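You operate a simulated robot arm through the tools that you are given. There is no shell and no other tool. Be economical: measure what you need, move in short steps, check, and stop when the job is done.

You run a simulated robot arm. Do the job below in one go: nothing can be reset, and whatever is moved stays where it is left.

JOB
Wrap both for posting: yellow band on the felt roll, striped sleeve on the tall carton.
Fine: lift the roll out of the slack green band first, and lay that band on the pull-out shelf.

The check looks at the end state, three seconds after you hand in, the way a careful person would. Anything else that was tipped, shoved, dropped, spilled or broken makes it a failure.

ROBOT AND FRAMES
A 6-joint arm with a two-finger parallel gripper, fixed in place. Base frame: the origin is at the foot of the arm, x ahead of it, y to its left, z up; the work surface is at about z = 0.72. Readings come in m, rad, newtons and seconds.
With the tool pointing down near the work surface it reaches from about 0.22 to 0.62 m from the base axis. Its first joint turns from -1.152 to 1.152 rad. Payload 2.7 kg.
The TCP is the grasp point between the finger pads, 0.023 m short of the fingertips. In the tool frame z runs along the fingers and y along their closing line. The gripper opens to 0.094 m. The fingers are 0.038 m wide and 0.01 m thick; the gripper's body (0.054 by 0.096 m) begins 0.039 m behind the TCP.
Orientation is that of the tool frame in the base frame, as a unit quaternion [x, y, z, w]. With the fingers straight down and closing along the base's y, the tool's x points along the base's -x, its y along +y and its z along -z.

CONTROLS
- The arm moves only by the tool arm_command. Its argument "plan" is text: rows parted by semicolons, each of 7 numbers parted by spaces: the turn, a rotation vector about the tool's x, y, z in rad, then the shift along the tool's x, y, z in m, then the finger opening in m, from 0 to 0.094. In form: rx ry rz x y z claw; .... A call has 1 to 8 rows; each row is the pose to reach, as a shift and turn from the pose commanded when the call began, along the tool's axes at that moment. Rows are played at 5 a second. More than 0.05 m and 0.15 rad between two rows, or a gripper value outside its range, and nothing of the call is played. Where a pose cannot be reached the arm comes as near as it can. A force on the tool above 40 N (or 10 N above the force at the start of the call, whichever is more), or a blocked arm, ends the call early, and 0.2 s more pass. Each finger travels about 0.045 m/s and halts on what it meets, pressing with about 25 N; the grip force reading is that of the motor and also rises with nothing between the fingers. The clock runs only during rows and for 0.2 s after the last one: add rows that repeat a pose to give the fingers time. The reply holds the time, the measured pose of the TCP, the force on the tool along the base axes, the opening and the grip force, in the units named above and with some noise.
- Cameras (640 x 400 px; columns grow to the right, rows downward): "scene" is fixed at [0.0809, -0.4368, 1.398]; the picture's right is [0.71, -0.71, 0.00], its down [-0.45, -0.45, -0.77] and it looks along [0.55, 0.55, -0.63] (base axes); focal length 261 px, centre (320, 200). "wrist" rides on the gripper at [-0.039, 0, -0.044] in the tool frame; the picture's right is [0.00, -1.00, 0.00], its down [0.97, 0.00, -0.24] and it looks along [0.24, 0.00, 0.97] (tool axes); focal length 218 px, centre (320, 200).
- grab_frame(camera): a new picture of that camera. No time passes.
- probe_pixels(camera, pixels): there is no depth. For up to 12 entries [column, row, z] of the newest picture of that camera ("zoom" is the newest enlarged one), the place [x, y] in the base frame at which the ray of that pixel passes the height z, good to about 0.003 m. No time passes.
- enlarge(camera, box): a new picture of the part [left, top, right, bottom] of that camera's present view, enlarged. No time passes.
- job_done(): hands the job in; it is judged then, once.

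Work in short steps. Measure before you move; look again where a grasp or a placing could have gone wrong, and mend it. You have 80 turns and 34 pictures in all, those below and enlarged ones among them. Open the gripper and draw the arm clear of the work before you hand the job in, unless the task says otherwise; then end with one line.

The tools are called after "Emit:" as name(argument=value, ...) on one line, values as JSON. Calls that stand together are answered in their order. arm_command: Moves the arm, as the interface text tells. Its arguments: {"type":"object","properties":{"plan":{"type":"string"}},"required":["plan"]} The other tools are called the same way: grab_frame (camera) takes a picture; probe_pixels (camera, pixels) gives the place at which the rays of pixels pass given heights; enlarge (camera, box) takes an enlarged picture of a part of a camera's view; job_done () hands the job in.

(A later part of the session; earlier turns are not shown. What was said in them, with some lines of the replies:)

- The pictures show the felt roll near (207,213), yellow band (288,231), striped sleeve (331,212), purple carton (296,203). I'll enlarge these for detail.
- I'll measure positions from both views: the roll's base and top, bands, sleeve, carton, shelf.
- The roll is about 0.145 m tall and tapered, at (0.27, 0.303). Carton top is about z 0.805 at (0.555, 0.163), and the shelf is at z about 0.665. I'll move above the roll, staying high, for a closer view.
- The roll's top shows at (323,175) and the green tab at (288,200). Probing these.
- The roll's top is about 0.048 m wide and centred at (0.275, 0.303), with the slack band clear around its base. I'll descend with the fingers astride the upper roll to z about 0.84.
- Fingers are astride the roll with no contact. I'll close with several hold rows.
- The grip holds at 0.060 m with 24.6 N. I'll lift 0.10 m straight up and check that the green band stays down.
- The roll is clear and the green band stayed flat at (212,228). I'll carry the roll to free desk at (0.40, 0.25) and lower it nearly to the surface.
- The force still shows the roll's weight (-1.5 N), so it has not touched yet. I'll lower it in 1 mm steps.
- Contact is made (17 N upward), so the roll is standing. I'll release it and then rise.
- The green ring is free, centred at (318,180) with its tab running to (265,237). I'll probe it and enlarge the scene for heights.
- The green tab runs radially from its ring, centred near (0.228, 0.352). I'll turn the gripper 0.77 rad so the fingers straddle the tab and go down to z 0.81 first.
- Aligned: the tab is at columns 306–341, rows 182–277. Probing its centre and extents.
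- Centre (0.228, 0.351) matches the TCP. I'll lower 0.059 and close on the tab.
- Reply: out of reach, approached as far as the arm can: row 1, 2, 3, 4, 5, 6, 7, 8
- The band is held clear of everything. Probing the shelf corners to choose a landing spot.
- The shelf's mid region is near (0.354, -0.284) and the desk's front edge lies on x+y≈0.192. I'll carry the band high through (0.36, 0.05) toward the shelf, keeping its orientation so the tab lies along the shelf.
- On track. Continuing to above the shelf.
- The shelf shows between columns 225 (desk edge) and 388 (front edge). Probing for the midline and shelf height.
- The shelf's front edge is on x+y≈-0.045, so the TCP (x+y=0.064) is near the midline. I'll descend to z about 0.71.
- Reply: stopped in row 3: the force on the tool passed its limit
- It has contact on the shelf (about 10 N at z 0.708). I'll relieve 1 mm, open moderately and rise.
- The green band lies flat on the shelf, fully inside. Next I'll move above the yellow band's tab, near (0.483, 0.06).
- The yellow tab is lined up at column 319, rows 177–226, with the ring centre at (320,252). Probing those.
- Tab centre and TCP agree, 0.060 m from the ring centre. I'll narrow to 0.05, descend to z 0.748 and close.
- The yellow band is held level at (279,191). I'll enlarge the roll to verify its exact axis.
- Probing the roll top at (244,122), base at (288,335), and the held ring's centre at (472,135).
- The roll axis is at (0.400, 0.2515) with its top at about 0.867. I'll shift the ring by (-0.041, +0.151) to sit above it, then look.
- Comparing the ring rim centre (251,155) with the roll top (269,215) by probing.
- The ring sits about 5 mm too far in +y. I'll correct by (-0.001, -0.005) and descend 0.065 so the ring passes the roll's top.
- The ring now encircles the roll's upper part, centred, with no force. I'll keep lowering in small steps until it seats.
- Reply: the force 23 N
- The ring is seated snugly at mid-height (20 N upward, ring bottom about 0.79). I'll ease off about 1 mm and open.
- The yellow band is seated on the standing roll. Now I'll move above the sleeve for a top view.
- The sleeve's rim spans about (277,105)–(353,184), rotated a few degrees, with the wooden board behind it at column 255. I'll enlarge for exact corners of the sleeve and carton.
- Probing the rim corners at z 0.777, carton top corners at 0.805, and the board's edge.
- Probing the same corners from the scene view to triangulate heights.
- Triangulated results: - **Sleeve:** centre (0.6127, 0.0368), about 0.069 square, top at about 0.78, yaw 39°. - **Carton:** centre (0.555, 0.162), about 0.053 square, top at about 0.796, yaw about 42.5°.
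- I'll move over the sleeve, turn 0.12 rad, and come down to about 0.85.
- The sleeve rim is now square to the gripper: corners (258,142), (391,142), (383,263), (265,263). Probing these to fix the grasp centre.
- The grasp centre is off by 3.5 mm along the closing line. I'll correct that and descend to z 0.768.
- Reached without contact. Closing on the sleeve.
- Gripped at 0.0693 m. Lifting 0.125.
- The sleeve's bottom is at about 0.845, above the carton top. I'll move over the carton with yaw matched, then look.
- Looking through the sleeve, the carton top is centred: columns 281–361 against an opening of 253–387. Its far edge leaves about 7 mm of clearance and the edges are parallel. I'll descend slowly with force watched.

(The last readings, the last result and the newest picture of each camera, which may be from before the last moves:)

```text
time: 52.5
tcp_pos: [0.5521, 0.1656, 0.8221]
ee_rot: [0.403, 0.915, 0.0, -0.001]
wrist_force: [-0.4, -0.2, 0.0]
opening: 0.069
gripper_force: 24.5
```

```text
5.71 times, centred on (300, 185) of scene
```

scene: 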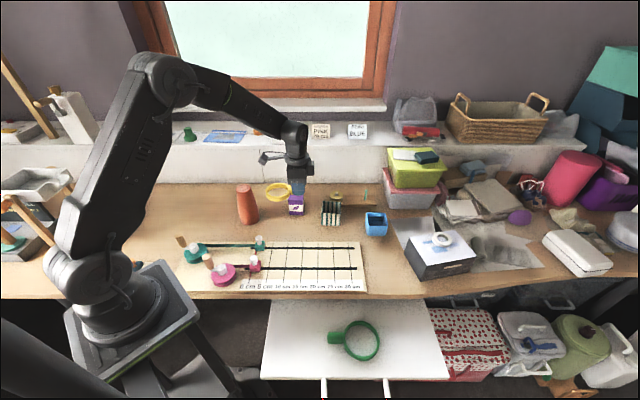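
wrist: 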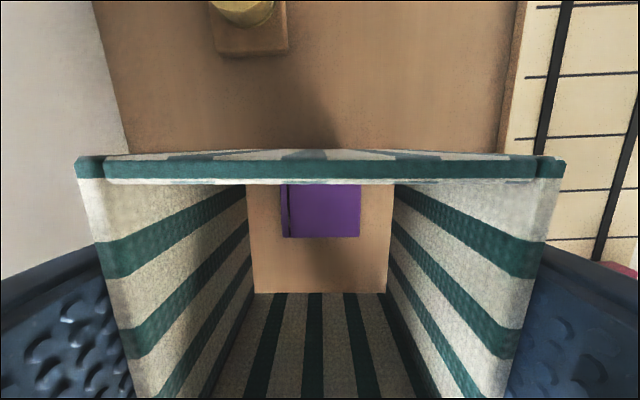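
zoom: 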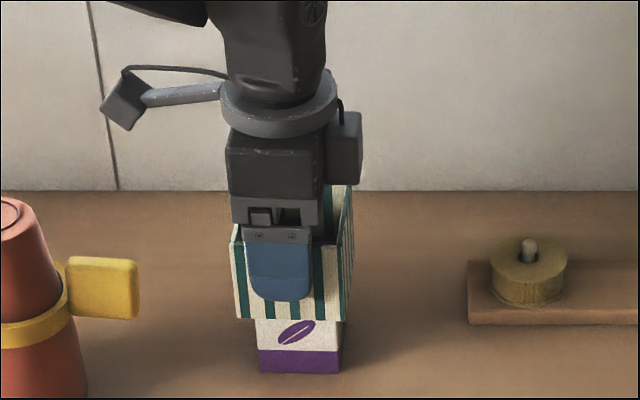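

The sleeve is sliding over the carton with no force. I'll continue to just above the desk.

Emit:
arm_command(plan="0 0 0 0 0 0.01 0.06; 0 0 0 0 0 0.02 0.06; 0 0 0 0 0 0.03 0.06; 0 0 0 0 0 0.04 0.06; 0 0 0 0 0 0.048 0.06; 0 0 0 0 0 0.053 0.06; 0 0 0 0 0 0.053 0.06")

```text
time: 54.1
tcp_pos: [0.5515, 0.165, 0.7688]
ee_rot: [0.403, 0.915, 0.0, -0.002]
wrist_force: [0.5, 0.2, 0.1]
opening: 0.0694
gripper_force: 24.8
```

It is about 2 mm above the desk with no side force. Opening evenly to let it settle, then rising.

Emit:
arm_command(plan="0 0 0 0 0 0.0015 0.06; 0 0 0 0 0 0.0015 0.08; 0 0 0 0 0 0.0015 0.094; 0 0 0 0 0 0.0015 0.094; 0 0 0 0 0 0.0015 0.094")

Emit:
arm_command(plan="0 0 0 0 0 -0.02 0.094; 0 0 0 0 0 -0.05 0.094; 0 0 0 0 0 -0.09 0.094; 0 0 0 0 0 -0.13 0.094; 0 0 0 0 0 -0.17 0.094; 0 0 0 0 0 -0.21 0.094; 0 0 0 0 0 -0.25 0.094; 0 0 0 0 0 -0.28 0.094")

Emit:
grab_frame(camera="scene")

Emit:
enlarge(camera="scene", box=[220, 150, 360, 250])

```text
time: 55.3
tcp_pos: [0.5521, 0.1649, 0.7673]
ee_rot: [0.402, 0.915, 0.001, -0.002]
wrist_force: [0.2, -0.9, 0.3]
opening: 0.0939
gripper_force: 0.1
```

```text
time: 57.1
tcp_pos: [0.5518, 0.1648, 1.0465]
ee_rot: [0.403, 0.915, 0.001, -0.002]
wrist_force: [1.0, 0.5, -0.2]
opening: 0.0942
gripper_force: 0.0
```

```text
2 pictures are left
```

scene: 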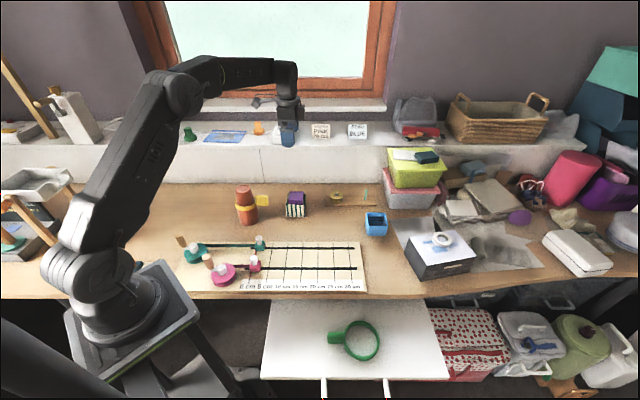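

```text
4.00 times, centred on (290, 200) of scene
```

zoom: 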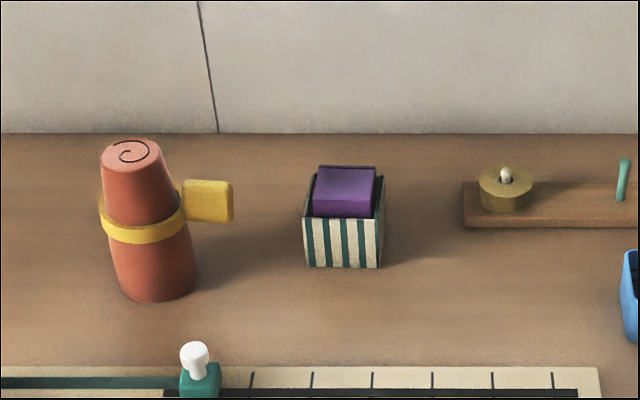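

The final pictures show the yellow band on the roll, the sleeve around the carton, and the green band on the shelf. The gripper is open and clear of everything, so I'm handing in.

Emit:
job_done()

```text
The job is handed in.
```

The job is handed in: the yellow band is snug on the felt roll, the striped sleeve is on the tall carton, and the green band lies flat on the pull-out shelf. The roll now stands a little to the right of where it started.
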